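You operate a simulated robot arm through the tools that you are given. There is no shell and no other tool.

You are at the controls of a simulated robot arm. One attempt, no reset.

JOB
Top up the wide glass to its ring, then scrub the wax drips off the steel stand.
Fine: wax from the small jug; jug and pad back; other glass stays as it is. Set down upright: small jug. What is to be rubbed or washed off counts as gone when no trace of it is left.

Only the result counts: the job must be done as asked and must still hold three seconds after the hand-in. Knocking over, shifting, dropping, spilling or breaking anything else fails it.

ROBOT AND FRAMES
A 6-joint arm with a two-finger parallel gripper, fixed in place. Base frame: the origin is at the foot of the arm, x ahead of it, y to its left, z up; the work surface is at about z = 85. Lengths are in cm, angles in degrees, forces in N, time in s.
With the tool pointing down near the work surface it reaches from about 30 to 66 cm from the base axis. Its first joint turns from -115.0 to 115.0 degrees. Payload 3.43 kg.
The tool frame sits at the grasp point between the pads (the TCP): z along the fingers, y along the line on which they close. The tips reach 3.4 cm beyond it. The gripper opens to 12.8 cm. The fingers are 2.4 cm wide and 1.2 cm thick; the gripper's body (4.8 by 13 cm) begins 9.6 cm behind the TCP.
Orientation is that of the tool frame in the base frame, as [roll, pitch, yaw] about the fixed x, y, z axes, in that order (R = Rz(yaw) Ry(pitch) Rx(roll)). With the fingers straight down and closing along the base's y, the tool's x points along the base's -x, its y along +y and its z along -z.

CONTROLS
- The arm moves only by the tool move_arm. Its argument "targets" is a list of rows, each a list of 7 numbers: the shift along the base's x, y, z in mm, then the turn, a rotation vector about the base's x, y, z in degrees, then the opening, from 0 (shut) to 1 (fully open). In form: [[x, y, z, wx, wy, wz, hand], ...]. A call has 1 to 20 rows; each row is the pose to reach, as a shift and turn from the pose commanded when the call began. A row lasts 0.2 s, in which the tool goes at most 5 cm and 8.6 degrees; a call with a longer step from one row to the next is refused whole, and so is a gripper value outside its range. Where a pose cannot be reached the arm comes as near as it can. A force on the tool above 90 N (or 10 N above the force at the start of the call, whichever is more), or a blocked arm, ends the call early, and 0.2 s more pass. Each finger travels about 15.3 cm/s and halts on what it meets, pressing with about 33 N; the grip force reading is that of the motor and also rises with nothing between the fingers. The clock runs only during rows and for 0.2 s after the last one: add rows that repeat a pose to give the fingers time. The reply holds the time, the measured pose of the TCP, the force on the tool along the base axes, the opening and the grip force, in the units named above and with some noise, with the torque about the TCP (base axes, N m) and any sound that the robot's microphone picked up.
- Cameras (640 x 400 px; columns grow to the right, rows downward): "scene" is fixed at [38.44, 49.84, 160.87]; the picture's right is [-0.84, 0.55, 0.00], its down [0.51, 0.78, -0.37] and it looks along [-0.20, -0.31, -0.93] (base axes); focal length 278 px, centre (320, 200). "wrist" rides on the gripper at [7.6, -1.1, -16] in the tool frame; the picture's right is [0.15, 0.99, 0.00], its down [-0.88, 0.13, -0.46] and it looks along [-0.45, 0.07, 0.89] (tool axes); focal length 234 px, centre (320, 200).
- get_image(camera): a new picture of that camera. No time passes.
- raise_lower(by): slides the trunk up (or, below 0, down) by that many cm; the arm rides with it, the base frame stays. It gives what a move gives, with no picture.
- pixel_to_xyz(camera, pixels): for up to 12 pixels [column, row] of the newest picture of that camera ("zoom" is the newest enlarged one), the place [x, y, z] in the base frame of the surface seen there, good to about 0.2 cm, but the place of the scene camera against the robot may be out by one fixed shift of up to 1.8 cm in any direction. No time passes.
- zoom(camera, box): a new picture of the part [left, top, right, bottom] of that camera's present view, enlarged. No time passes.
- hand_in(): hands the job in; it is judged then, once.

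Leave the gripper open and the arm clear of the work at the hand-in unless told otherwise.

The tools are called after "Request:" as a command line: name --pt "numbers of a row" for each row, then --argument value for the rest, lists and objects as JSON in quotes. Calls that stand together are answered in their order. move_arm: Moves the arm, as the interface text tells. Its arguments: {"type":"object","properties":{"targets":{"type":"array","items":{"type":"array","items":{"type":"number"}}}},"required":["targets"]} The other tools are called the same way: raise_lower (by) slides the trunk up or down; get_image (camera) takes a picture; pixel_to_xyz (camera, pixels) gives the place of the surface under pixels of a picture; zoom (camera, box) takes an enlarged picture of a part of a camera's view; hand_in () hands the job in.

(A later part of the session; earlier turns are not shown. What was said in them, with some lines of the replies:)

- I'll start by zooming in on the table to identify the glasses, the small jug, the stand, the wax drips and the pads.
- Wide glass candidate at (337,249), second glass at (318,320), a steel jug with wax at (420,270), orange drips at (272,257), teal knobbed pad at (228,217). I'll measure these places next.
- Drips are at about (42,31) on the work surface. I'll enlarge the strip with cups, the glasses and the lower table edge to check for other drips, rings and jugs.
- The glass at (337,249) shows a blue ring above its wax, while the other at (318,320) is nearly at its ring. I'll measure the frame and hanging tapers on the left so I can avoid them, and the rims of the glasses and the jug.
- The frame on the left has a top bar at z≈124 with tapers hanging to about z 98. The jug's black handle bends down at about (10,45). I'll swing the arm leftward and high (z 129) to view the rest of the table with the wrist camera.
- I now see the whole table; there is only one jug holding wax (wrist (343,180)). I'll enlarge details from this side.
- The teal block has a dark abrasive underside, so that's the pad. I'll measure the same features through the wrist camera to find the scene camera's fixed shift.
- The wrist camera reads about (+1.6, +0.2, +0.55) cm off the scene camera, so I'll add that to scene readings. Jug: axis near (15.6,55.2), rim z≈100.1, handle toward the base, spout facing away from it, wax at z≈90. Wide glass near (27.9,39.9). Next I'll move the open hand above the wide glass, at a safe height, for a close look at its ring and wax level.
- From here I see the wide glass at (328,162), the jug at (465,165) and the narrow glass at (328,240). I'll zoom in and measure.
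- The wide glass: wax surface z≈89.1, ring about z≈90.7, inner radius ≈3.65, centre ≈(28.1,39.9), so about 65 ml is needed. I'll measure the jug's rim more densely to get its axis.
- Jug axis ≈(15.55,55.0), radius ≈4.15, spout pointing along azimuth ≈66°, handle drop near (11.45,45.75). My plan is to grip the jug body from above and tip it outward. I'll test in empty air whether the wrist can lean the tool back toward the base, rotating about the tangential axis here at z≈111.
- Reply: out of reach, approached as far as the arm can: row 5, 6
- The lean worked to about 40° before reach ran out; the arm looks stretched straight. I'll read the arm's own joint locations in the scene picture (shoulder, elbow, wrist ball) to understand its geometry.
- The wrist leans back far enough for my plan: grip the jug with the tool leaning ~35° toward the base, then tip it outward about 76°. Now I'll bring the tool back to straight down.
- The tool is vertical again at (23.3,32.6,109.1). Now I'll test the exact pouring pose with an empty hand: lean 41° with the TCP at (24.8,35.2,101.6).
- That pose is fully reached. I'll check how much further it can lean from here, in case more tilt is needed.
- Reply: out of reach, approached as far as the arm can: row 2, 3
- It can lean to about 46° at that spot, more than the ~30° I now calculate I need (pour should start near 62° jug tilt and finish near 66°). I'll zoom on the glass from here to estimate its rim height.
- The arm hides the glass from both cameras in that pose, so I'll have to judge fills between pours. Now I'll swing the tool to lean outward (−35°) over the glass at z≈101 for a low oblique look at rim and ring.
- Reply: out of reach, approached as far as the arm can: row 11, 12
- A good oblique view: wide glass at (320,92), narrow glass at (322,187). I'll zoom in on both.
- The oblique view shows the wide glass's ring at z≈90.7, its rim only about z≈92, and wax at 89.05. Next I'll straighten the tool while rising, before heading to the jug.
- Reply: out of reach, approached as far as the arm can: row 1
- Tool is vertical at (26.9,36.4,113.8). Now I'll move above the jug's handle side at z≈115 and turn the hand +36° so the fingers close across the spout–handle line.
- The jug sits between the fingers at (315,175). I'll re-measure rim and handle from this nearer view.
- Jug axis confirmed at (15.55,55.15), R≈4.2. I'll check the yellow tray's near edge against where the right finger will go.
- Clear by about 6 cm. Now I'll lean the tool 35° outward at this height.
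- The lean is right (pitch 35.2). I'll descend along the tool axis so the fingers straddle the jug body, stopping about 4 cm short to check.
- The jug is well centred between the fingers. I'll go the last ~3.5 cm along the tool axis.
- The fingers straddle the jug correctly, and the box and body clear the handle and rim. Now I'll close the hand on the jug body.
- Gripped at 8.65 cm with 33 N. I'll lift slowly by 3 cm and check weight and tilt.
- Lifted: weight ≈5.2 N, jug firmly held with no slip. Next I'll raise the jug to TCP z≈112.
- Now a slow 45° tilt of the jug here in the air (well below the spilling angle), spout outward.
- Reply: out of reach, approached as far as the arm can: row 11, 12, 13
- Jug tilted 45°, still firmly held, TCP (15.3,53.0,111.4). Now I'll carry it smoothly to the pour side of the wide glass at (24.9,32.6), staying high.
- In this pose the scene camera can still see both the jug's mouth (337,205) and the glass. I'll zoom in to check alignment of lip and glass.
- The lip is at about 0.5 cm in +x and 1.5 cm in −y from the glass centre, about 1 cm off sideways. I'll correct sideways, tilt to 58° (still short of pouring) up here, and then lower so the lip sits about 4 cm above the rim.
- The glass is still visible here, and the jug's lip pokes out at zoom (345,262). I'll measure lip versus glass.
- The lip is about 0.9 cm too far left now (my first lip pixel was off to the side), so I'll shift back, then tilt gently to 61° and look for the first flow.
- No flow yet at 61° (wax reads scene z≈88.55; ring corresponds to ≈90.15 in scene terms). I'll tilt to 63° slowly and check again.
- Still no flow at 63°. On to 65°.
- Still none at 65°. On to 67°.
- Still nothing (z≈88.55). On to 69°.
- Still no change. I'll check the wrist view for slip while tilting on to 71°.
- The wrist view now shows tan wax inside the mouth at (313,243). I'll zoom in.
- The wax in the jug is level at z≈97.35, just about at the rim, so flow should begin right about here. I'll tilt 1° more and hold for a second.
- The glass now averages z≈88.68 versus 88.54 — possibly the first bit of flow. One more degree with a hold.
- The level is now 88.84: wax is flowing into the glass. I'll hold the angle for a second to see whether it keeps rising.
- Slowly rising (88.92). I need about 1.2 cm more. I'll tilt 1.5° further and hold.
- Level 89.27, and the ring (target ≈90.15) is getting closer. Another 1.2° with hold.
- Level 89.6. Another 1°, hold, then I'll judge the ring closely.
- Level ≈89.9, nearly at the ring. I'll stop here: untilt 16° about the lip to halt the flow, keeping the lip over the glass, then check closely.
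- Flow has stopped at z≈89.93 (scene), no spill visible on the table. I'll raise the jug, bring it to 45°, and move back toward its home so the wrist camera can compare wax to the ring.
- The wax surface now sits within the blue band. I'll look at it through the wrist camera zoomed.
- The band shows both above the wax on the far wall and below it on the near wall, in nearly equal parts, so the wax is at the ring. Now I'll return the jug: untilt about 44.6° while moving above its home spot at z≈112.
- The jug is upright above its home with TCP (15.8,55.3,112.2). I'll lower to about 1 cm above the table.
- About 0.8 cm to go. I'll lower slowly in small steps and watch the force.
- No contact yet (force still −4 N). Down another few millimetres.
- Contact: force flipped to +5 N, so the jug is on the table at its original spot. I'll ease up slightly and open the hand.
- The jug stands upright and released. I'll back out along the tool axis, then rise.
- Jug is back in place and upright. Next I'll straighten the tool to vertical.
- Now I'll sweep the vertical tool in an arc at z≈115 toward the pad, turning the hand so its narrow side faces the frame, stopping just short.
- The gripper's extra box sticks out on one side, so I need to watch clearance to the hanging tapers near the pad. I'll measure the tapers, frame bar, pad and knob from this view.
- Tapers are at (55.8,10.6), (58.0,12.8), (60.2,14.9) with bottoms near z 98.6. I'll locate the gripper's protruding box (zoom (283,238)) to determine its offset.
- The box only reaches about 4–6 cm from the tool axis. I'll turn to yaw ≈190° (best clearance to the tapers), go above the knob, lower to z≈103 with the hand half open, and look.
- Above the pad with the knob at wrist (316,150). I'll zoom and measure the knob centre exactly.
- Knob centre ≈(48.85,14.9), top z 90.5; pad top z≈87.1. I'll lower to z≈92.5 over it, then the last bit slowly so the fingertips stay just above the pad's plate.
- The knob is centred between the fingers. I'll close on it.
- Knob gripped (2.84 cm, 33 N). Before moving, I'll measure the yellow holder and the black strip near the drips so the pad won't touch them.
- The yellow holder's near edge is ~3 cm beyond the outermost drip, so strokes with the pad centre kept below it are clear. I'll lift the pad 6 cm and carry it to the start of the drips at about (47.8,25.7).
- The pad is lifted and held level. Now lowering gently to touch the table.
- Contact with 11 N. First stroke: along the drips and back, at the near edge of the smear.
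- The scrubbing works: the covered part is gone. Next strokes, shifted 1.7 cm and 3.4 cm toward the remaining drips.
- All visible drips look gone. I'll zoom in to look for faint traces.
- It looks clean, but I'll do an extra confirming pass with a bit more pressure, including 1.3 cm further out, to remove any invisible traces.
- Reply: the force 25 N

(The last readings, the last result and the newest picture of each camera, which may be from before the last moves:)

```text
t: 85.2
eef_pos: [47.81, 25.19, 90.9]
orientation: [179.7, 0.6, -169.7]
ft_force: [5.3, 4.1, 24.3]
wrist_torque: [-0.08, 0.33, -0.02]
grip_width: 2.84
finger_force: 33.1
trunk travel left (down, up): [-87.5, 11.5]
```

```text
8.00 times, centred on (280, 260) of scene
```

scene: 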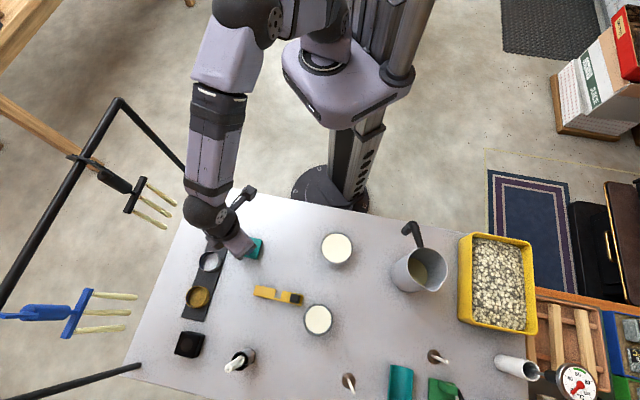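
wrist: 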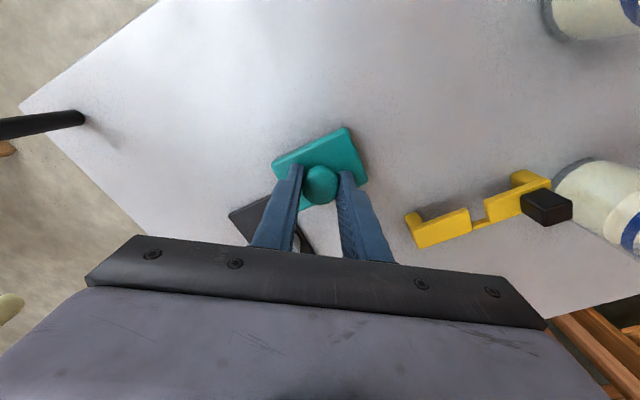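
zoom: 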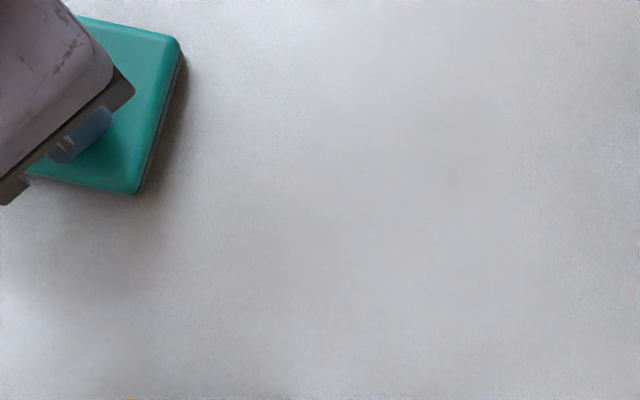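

Clean. One last confirming stroke forth and back along the near edge where I am now.

Request:
move_arm --pt "-17 10 0 0 0 0 0" --pt "-34 20 0 0 0 0 0" --pt "-51 30 0 0 0 0 0" --pt "-68 40 0 0 0 0 0" --pt "-85 50 0 0 0 0 0" --pt "-102 60 0 0 0 0 0" --pt "-118 70 0 0 0 0 0" --pt "-94 76 0 0 0 0 0" --pt "-77 66 0 0 0 0 0" --pt "-60 56 0 0 0 0 0" --pt "-43 46 0 0 0 0 0" --pt "-26 36 0 0 0 0 0" --pt "-9 26 0 0 0 0 0" --pt "8 16 0 0 0 0 0" --pt "8 16 10 0 0 0 0" --pt "8 16 35 0 0 0 0" --pt "8 16 62 0 0 0 0" --pt "8 16 62 0 0 0 0"

Request:
get_image --camera "wrist"

Request:
get_image --camera "scene"

```text
t: 89.0
eef_pos: [48.45, 27.07, 96.85]
orientation: [179.9, 0.0, -169.8]
ft_force: [-0.6, 1.2, -0.3]
wrist_torque: [-0.02, -0.04, -0.02]
grip_width: 2.83
finger_force: 33.3
trunk travel left (down, up): [-87.5, 11.5]
```

```text
taken
```

wrist: 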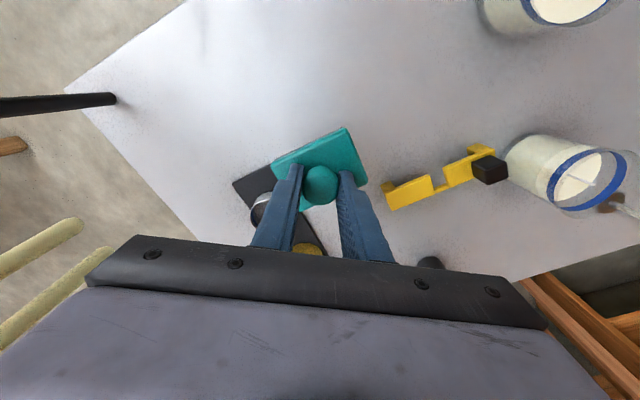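

```text
taken
```

scene: 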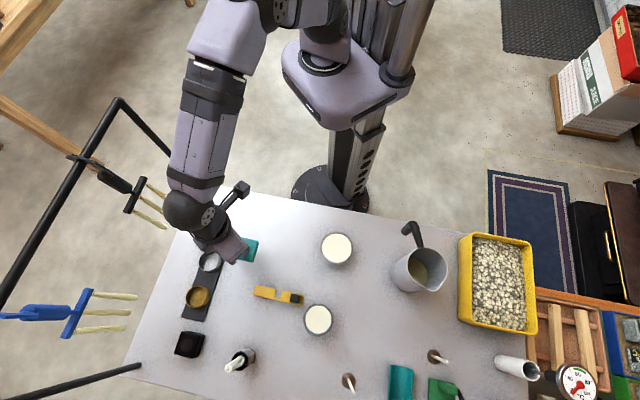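

Now I'll carry the pad back above its home spot (49.0,14.95).

Request:
move_arm --pt "1 -25 0 0 0 0 0" --pt "2 -55 0 0 0 0 0" --pt "4 -85 0 0 0 0 0" --pt "5 -110 0 0 0 0 0" --pt "5.5 -121 0 0 0 0 0" --pt "5.5 -121 -20 0 0 0 0" --pt "5.5 -121 -40 0 0 0 0" --pt "5.5 -121 -50 0 0 0 0" --pt "5.5 -121 -54 0 0 0 0" --pt "5.5 -121 -54 0 0 0 0"

Request:
get_image --camera "wrist"

```text
t: 91.2
eef_pos: [48.95, 14.86, 91.6]
orientation: [179.9, 0.2, -169.8]
ft_force: [-0.2, -0.1, -0.2]
wrist_torque: [-0.02, 0.01, 0.02]
grip_width: 2.8
finger_force: 32.6
trunk travel left (down, up): [-87.5, 11.5]
```

```text
taken
```

wrist: 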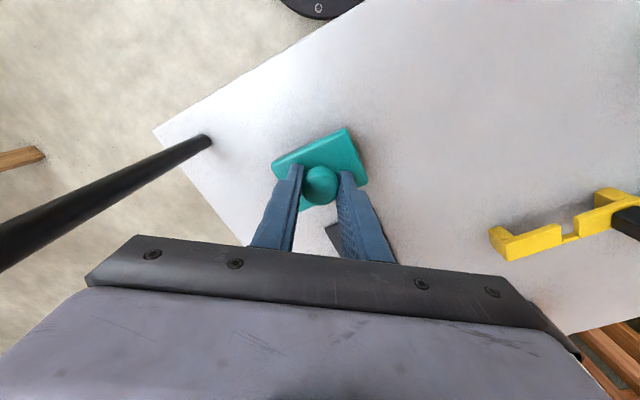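

Over home at z 91.6. Lowering the last half centimetre gently.

Request:
move_arm --pt "0 0 -2 0 0 0 0" --pt "0 0 -4 0 0 0 0" --pt "0 0 -5.5 0 0 0 0" --pt "0 0 -5.5 0 0 0 0"

```text
t: 92.2
eef_pos: [49.07, 14.72, 90.86]
orientation: [179.9, 0.1, -169.7]
ft_force: [0.0, 0.2, -0.4]
wrist_torque: [-0.02, -0.01, 0.01]
grip_width: 2.84
finger_force: 33.0
trunk travel left (down, up): [-87.5, 11.5]
```

No contact yet — the pad slid up slightly in the grip while scrubbing. A few more millimetres.

Request:
move_arm --pt "0 0 -1 0 0 0 0" --pt "0 0 -1.5 0 0 0 0" --pt "0 0 -1.5 0 0 0 0"

```text
t: 93.0
eef_pos: [49.13, 14.79, 90.79]
orientation: [179.9, 0.1, -169.8]
ft_force: [0.3, -0.4, -0.8]
wrist_torque: [0.01, 0.02, 0.01]
grip_width: 2.83
finger_force: 32.7
trunk travel left (down, up): [-87.5, 11.5]
```

Still unloaded. Another 2 mm in small steps.

Request:
move_arm --pt "0 0 -1 0 0 0 0" --pt "0 0 -2 0 0 0 0" --pt "0 0 -2 0 0 0 0"

```text
t: 93.8
eef_pos: [49.09, 14.82, 90.82]
orientation: [179.9, 0.3, -169.7]
ft_force: [-0.5, 0.3, 15.8]
wrist_torque: [-0.15, 0.46, 0.03]
grip_width: 2.84
finger_force: 33.3
trunk travel left (down, up): [-87.5, 11.5]
```

Contact (15.8 N). I'll ease up 1 mm, open the hand to half, and rise straight up.

Request:
move_arm --pt "0 0 1 0 0 0 0" --pt "0 0 1 0 0 0 0.3" --pt "0 0 1.5 0 0 0 0.5" --pt "0 0 1.5 0 0 0 0.5" --pt "0 0 15 0 0 0 0.5" --pt "0 0 45 0 0 0 0.5" --pt "0 0 85 0 0 0 0.5" --pt "0 0 125 0 0 0 0.5" --pt "0 0 165 0 0 0 0.5" --pt "0 0 205 0 0 0 0.5" --pt "0 0 240 0 0 0 0.5"

Request:
get_image --camera "wrist"

Request:
get_image --camera "scene"

```text
t: 96.2
eef_pos: [48.77, 14.85, 114.59]
orientation: [179.9, 0.1, -169.8]
ft_force: [0.9, -0.2, 0.2]
wrist_torque: [0.0, -0.04, 0.03]
grip_width: 6.39
finger_force: 0.0
trunk travel left (down, up): [-87.5, 11.5]
```

```text
taken
```

wrist: 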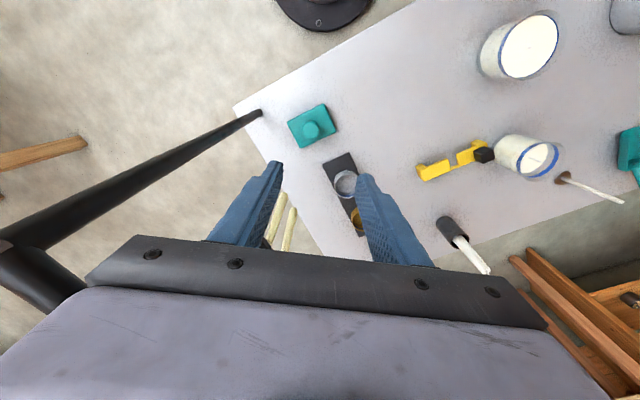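

```text
taken
```

scene: 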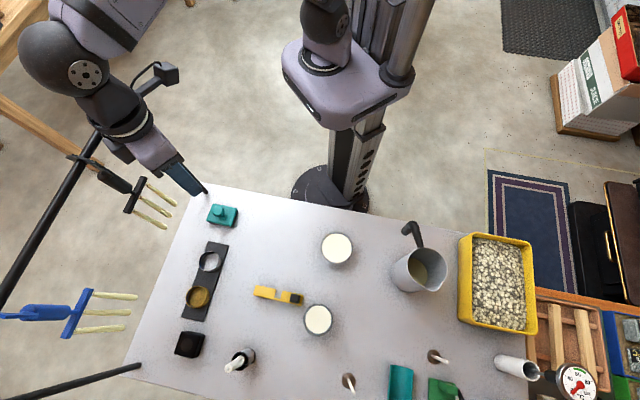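

The table is clean. I'll check the pad's placement against its original place and re-inspect drips and glass levels.

Request:
zoom --camera "scene" --box '[196, 200, 260, 240]'

Request:
pixel_to_xyz --camera "scene" --pixels '[[337, 249], [330, 252], [343, 245], [340, 255], [318, 320]]'

Request:
zoom --camera "scene" --box '[230, 225, 326, 285]'

Request:
zoom --camera "scene" --box '[310, 225, 366, 265]'

Request:
zoom --camera "wrist" --box '[340, 70, 500, 170]'

```text
10.00 times, centred on (228, 220) of scene
```

zoom: 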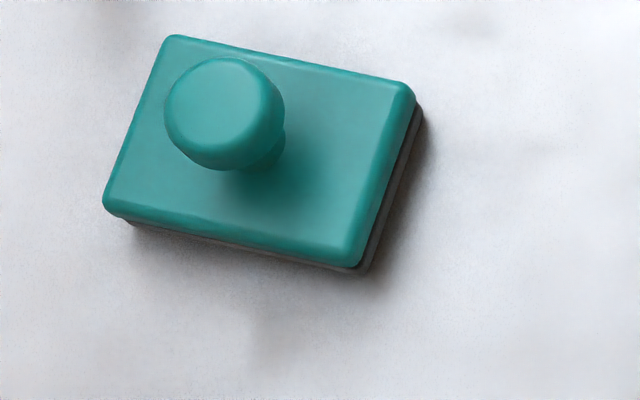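

```text
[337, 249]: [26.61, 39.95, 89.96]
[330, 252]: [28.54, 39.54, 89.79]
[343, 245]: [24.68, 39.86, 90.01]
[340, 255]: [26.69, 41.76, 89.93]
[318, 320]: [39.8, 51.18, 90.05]
```

```text
6.67 times, centred on (278, 255) of scene
```

zoom: 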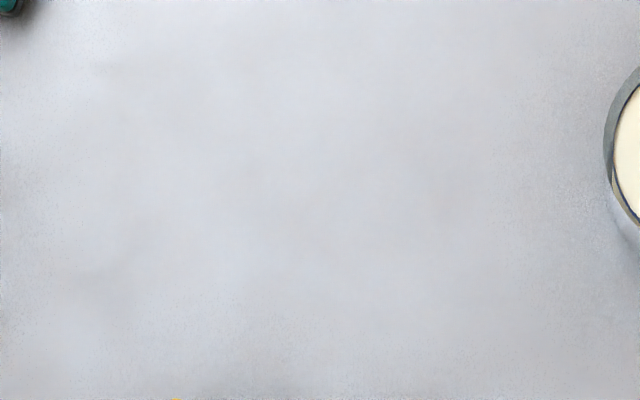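

```text
10.00 times, centred on (338, 245) of scene
```

zoom: 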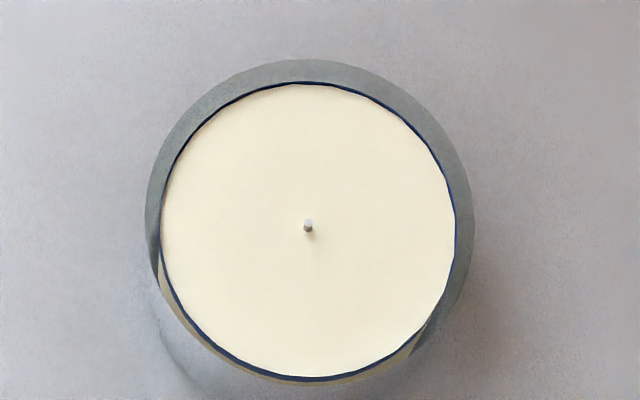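

```text
4.00 times, centred on (420, 120) of wrist
```

zoom: 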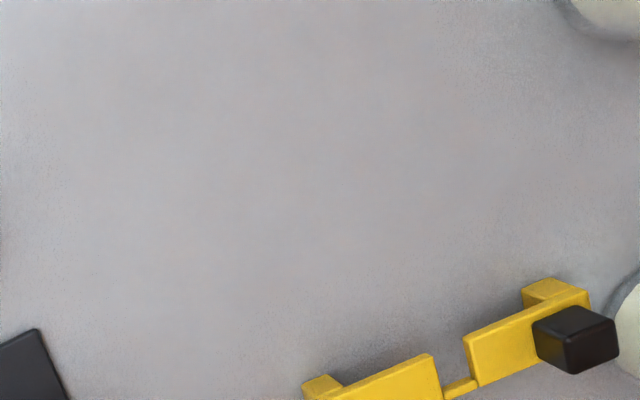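

The drips are completely gone and the glass level holds at the ring. But the pad sits about 1 cm off its original spot (knob at zoom (225,103) versus (258,140) before). I'll measure the offset.

Request:
zoom --camera "scene" --box '[196, 200, 260, 240]'

Request:
pixel_to_xyz --camera "zoom" --pixels '[[222, 105], [172, 40], [107, 208], [355, 260], [325, 145], [225, 100], [410, 95], [265, 185]]'

Request:
zoom --camera "wrist" --box '[272, 90, 352, 160]'

Request:
pixel_to_xyz --camera "wrist" --pixels '[[311, 130], [304, 130], [318, 130], [311, 125], [311, 135], [289, 123], [325, 105], [338, 130], [302, 147]]'

```text
10.00 times, centred on (228, 220) of scene
```

zoom: 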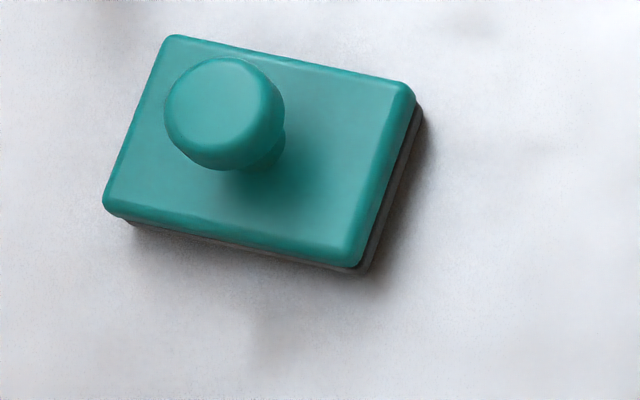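

```text
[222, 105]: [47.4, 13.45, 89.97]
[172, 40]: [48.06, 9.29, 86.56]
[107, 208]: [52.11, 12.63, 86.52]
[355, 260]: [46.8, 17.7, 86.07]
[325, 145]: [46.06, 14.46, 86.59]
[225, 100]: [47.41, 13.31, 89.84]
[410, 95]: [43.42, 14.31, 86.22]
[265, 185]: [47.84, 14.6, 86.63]
```

```text
5.71 times, centred on (312, 125) of wrist
```

zoom: 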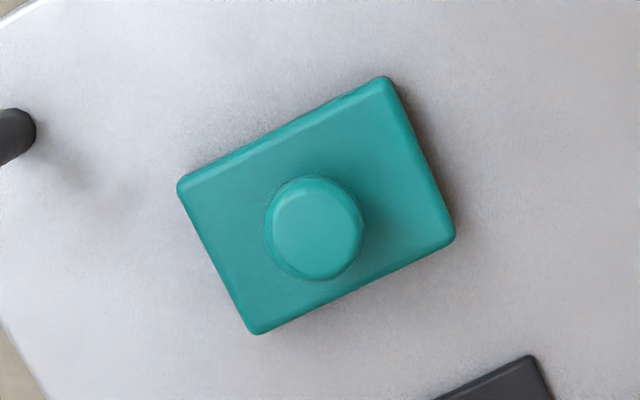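

```text
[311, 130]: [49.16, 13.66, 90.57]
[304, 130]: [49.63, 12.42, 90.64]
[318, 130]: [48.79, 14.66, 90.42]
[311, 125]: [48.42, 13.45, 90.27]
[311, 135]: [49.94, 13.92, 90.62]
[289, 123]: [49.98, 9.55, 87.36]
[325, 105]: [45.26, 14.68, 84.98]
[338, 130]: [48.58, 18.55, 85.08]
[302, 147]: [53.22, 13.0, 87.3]
```

The pad needs to go back by about (−0.4, +1.3) cm. I'll regrasp the knob, slightly higher so the fingertips stay off the plate.

Request:
move_arm --pt "3 -12 -40 0 0 0 0.5" --pt "3 -12 -80 0 0 0 0.5" --pt "3 -12 -125 0 0 0 0.5" --pt "3 -12 -165 0 0 0 0.5" --pt "3 -12 -200 0 0 0 0.5" --pt "3 -12 -218 0 0 0 0.5" --pt "3 -12 -228 0 0 0 0.5" --pt "3 -12 -232 0 0 0 0.5" --pt "3 -12 -232 0 0 0 0.5"

Request:
get_image --camera "wrist"

Request:
zoom --camera "wrist" --box '[250, 120, 390, 220]'

```text
t: 98.2
eef_pos: [49.4, 13.5, 91.51]
orientation: [179.7, 0.2, -169.7]
ft_force: [-0.2, 0.0, 0.7]
wrist_torque: [0.0, -0.01, -0.04]
grip_width: 6.39
finger_force: 0.1
trunk travel left (down, up): [-87.5, 11.5]
```

```text
taken
```

wrist: 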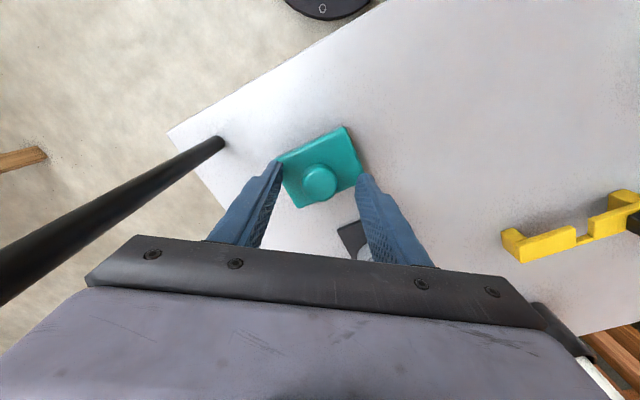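

```text
4.00 times, centred on (320, 170) of wrist
```

zoom: 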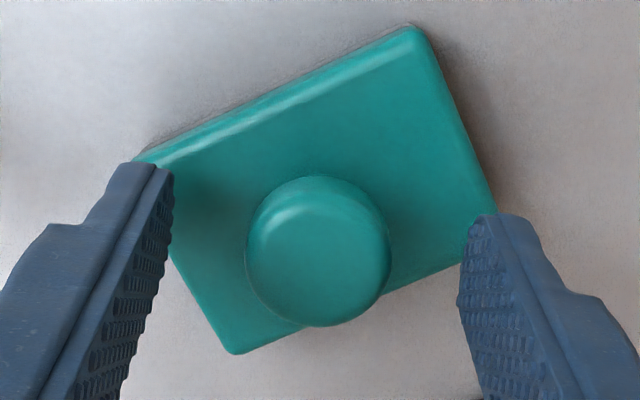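

The knob is again centred at (320,180), confirming an offset of about (+0.45,−1.4) from home. I'll close, lift 6 mm, shift (−4.4,+14) mm, and lower again.

Request:
move_arm --pt "0 0 0 0 0 0 0.3" --pt "0 0 0 0 0 0 0.2" --pt "0 0 0 0 0 0 0" --pt "0 0 0 0 0 0 0" --pt "0 0 3 0 0 0 0" --pt "0 0 8 0 0 0 0" --pt "-2 7 8 0 0 0 0" --pt "-4.4 14 8 0 0 0 0" --pt "-4.4 14 8 0 0 0 0" --pt "-4.4 14 5 0 0 0 0" --pt "-4.4 14 3 0 0 0 0" --pt "-4.4 14 3 0 0 0 0"

Request:
get_image --camera "wrist"

Request:
zoom --camera "scene" --box '[196, 200, 260, 240]'

```text
t: 100.8
eef_pos: [48.84, 15.12, 91.64]
orientation: [179.9, 0.1, -169.7]
ft_force: [0.2, 0.3, -1.2]
wrist_torque: [-0.05, 0.04, 0.0]
grip_width: 2.84
finger_force: 33.3
trunk travel left (down, up): [-87.5, 11.5]
```

```text
taken
```

wrist: 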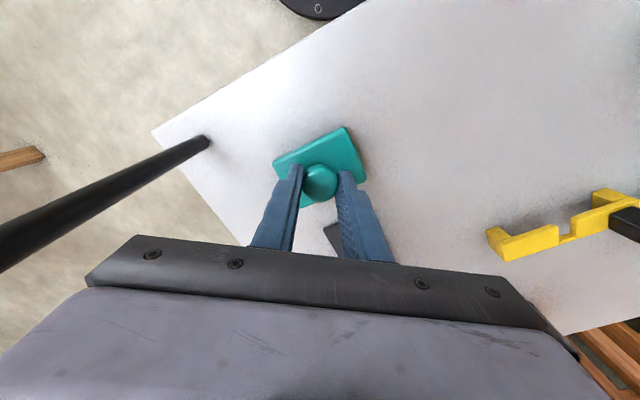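

```text
10.00 times, centred on (228, 220) of scene
```

zoom: 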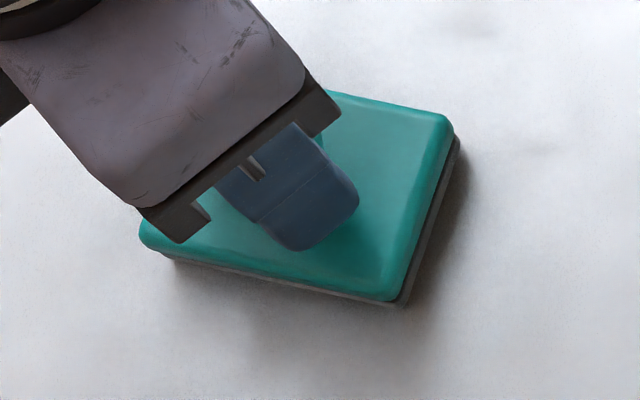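

The pad now lines up with its original outline (corners (145,240), (398,295), (450,120)), hovering ~3 mm. I'll lower to a light touch and open the fingers gradually to avoid dragging it.

Request:
move_arm --pt "0 0 -1 0 0 0 0" --pt "0 0 -2 0 0 0 0" --pt "0 0 -2.6 0 0 0 0" --pt "0 0 -2.6 0 0 0 0"

```text
t: 101.8
eef_pos: [48.97, 15.0, 91.45]
orientation: [179.9, 0.1, -169.7]
ft_force: [-0.8, 0.4, 1.1]
wrist_torque: [-0.04, 0.0, -0.01]
grip_width: 2.86
finger_force: 33.1
trunk travel left (down, up): [-87.5, 11.5]
```

Light contact (force near zero, slightly up). Opening gradually now.

Request:
move_arm --pt "0 0 0 0 0 0 0.21" --pt "0 0 0 0 0 0 0.22" --pt "0 0 0 0 0 0 0.23" --pt "0 0 0 0 0 0 0.24" --pt "0 0 0 0 0 0 0.27" --pt "0 0 0 0 0 0 0.32" --pt "0 0 0 0 0 0 0.4" --pt "0 0 0 0 0 0 0.5" --pt "0 0 0 0 0 0 0.5"

Request:
get_image --camera "wrist"

Request:
zoom --camera "scene" --box '[196, 200, 260, 240]'

```text
t: 103.8
eef_pos: [48.99, 15.0, 91.47]
orientation: [179.9, 0.1, -169.8]
ft_force: [0.0, 0.4, 0.3]
wrist_torque: [-0.02, 0.02, 0.01]
grip_width: 6.4
finger_force: 0.0
trunk travel left (down, up): [-87.5, 11.5]
```

```text
taken
```

wrist: 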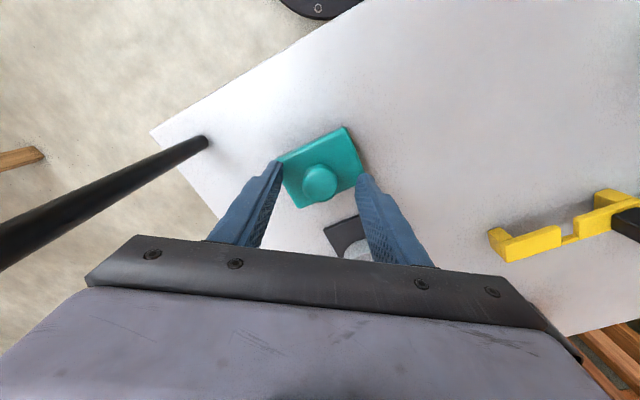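

```text
10.00 times, centred on (228, 220) of scene
```

zoom: 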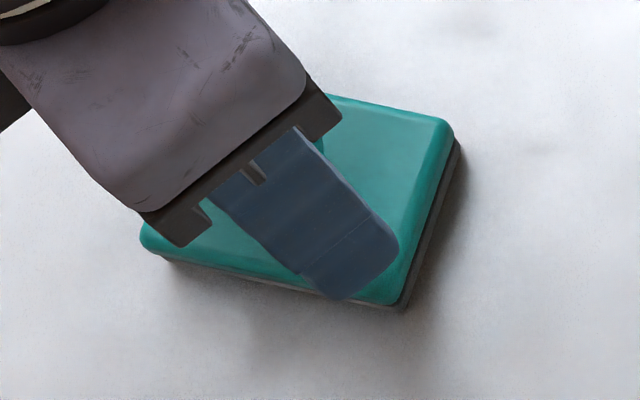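

The pad stayed in place. Now rising straight up, clear of it.

Request:
move_arm --pt "0 0 5 0 0 0 0.5" --pt "0 0 20 0 0 0 0.5" --pt "0 0 50 0 0 0 0.5" --pt "0 0 90 0 0 0 0.5" --pt "0 0 130 0 0 0 0.5" --pt "0 0 170 0 0 0 0.6" --pt "0 0 210 0 0 0 0.8" --pt "0 0 240 0 0 0 1" --pt "-20 30 260 0 0 0 1" --pt "-40 60 280 0 0 0 1" --pt "-60 60 300 0 0 0 1"

Request:
get_image --camera "scene"

Request:
zoom --camera "scene" --box '[196, 200, 260, 240]'

Request:
get_image --camera "wrist"

```text
t: 106.2
eef_pos: [42.85, 20.96, 121.45]
orientation: [179.8, 0.2, -169.8]
ft_force: [0.3, 0.3, 0.5]
wrist_torque: [0.01, -0.01, -0.01]
grip_width: 12.81
finger_force: 0.1
trunk travel left (down, up): [-87.5, 11.5]
```

```text
taken
```

scene: 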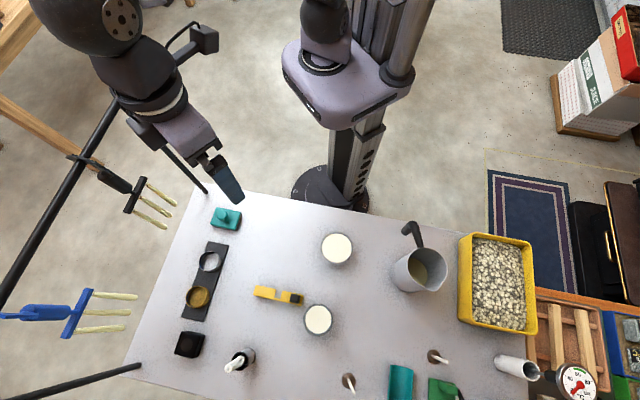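

```text
10.00 times, centred on (228, 220) of scene
```

zoom: 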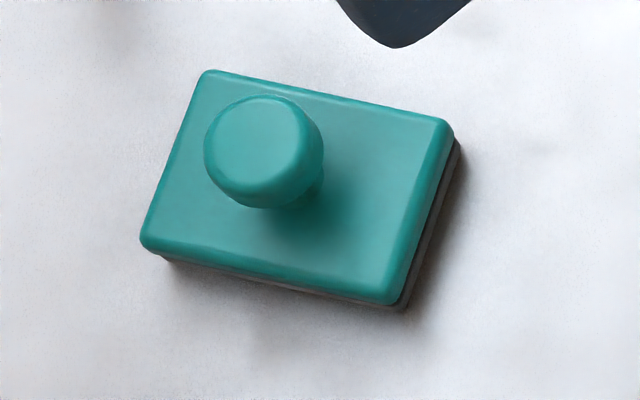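

```text
taken
```

wrist: 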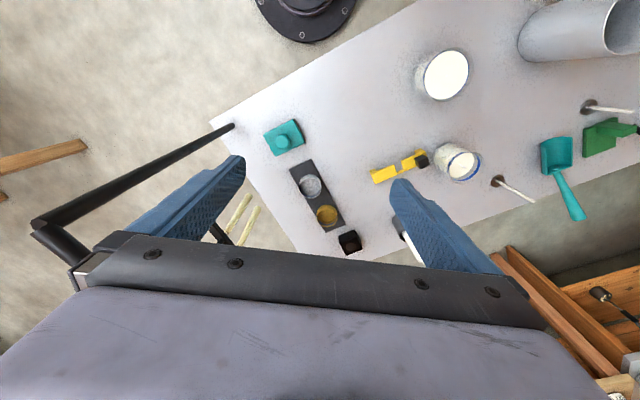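

The pad is back on its exact spot. A last scan of the table around the glass, jug and former drips for leftovers.

Request:
zoom --camera "scene" --box '[230, 215, 350, 290]'

Request:
zoom --camera "scene" --box '[300, 200, 460, 300]'

Request:
zoom --camera "wrist" --box '[320, 40, 560, 190]'

Request:
zoom --camera "wrist" --box '[412, 45, 476, 105]'

```text
5.33 times, centred on (290, 252) of scene
```

zoom: 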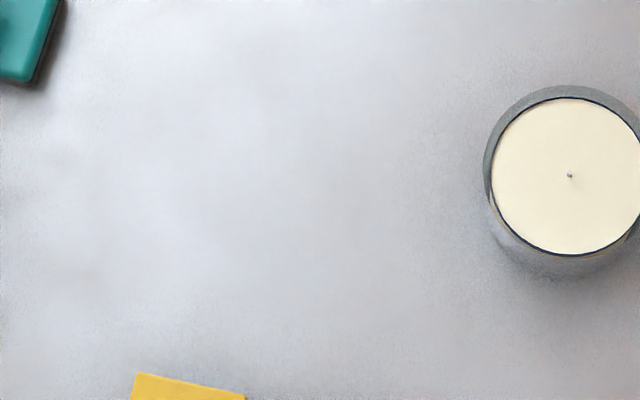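

```text
4.00 times, centred on (380, 250) of scene
```

zoom: 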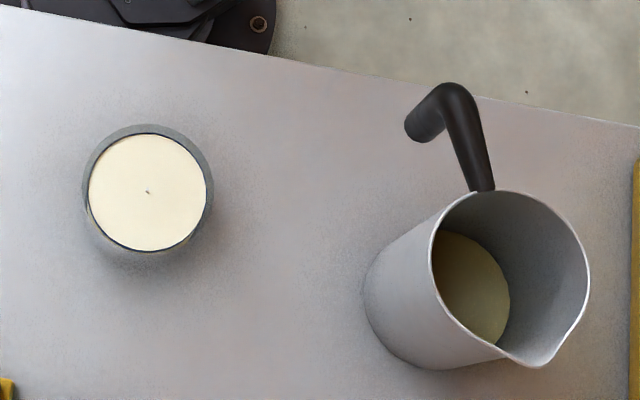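

```text
2.67 times, centred on (440, 115) of wrist
```

zoom: 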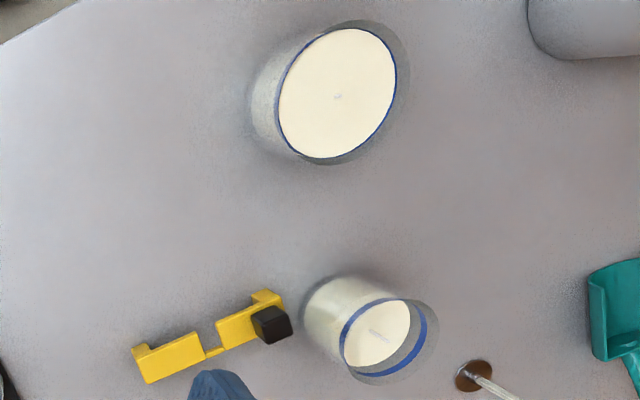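

```text
6.67 times, centred on (444, 75) of wrist
```

zoom: 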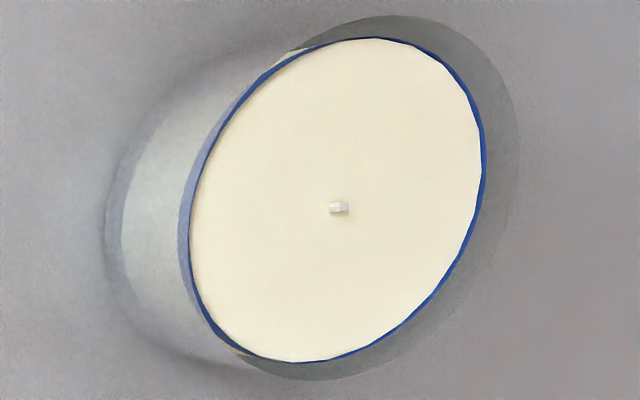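

The wax lies within the ring, nothing is spilled, the drips are gone, the jug stands upright in place, the pad is back on its spot, and the arm is clear with the hand open. Handing in.

Request:
hand_in

```text
The job is handed in.
```

I topped up the wide glass to its ring, scrubbed off the wax drips, and handed the job in; I haven't seen a verdict.

- **Wide glass:** the wax now sits inside the blue ring band, slightly above its middle. I saw no spill on the table.
- **Small jug:** it stands upright within about 2 mm of its original spot.
- **Drips:** I took the grey worktop to be the steel stand, since those were the only drips I could see. After repeated passes with the teal pad, no trace shows in either camera.
- **Pad:** my first release left it about 1.3 cm off, so I picked it up again and set it back within about 1 mm of where it started.
- **Other glass:** I did not touch it, and its wax level is unchanged.

At hand-in the arm was clear of the work with the gripper open.
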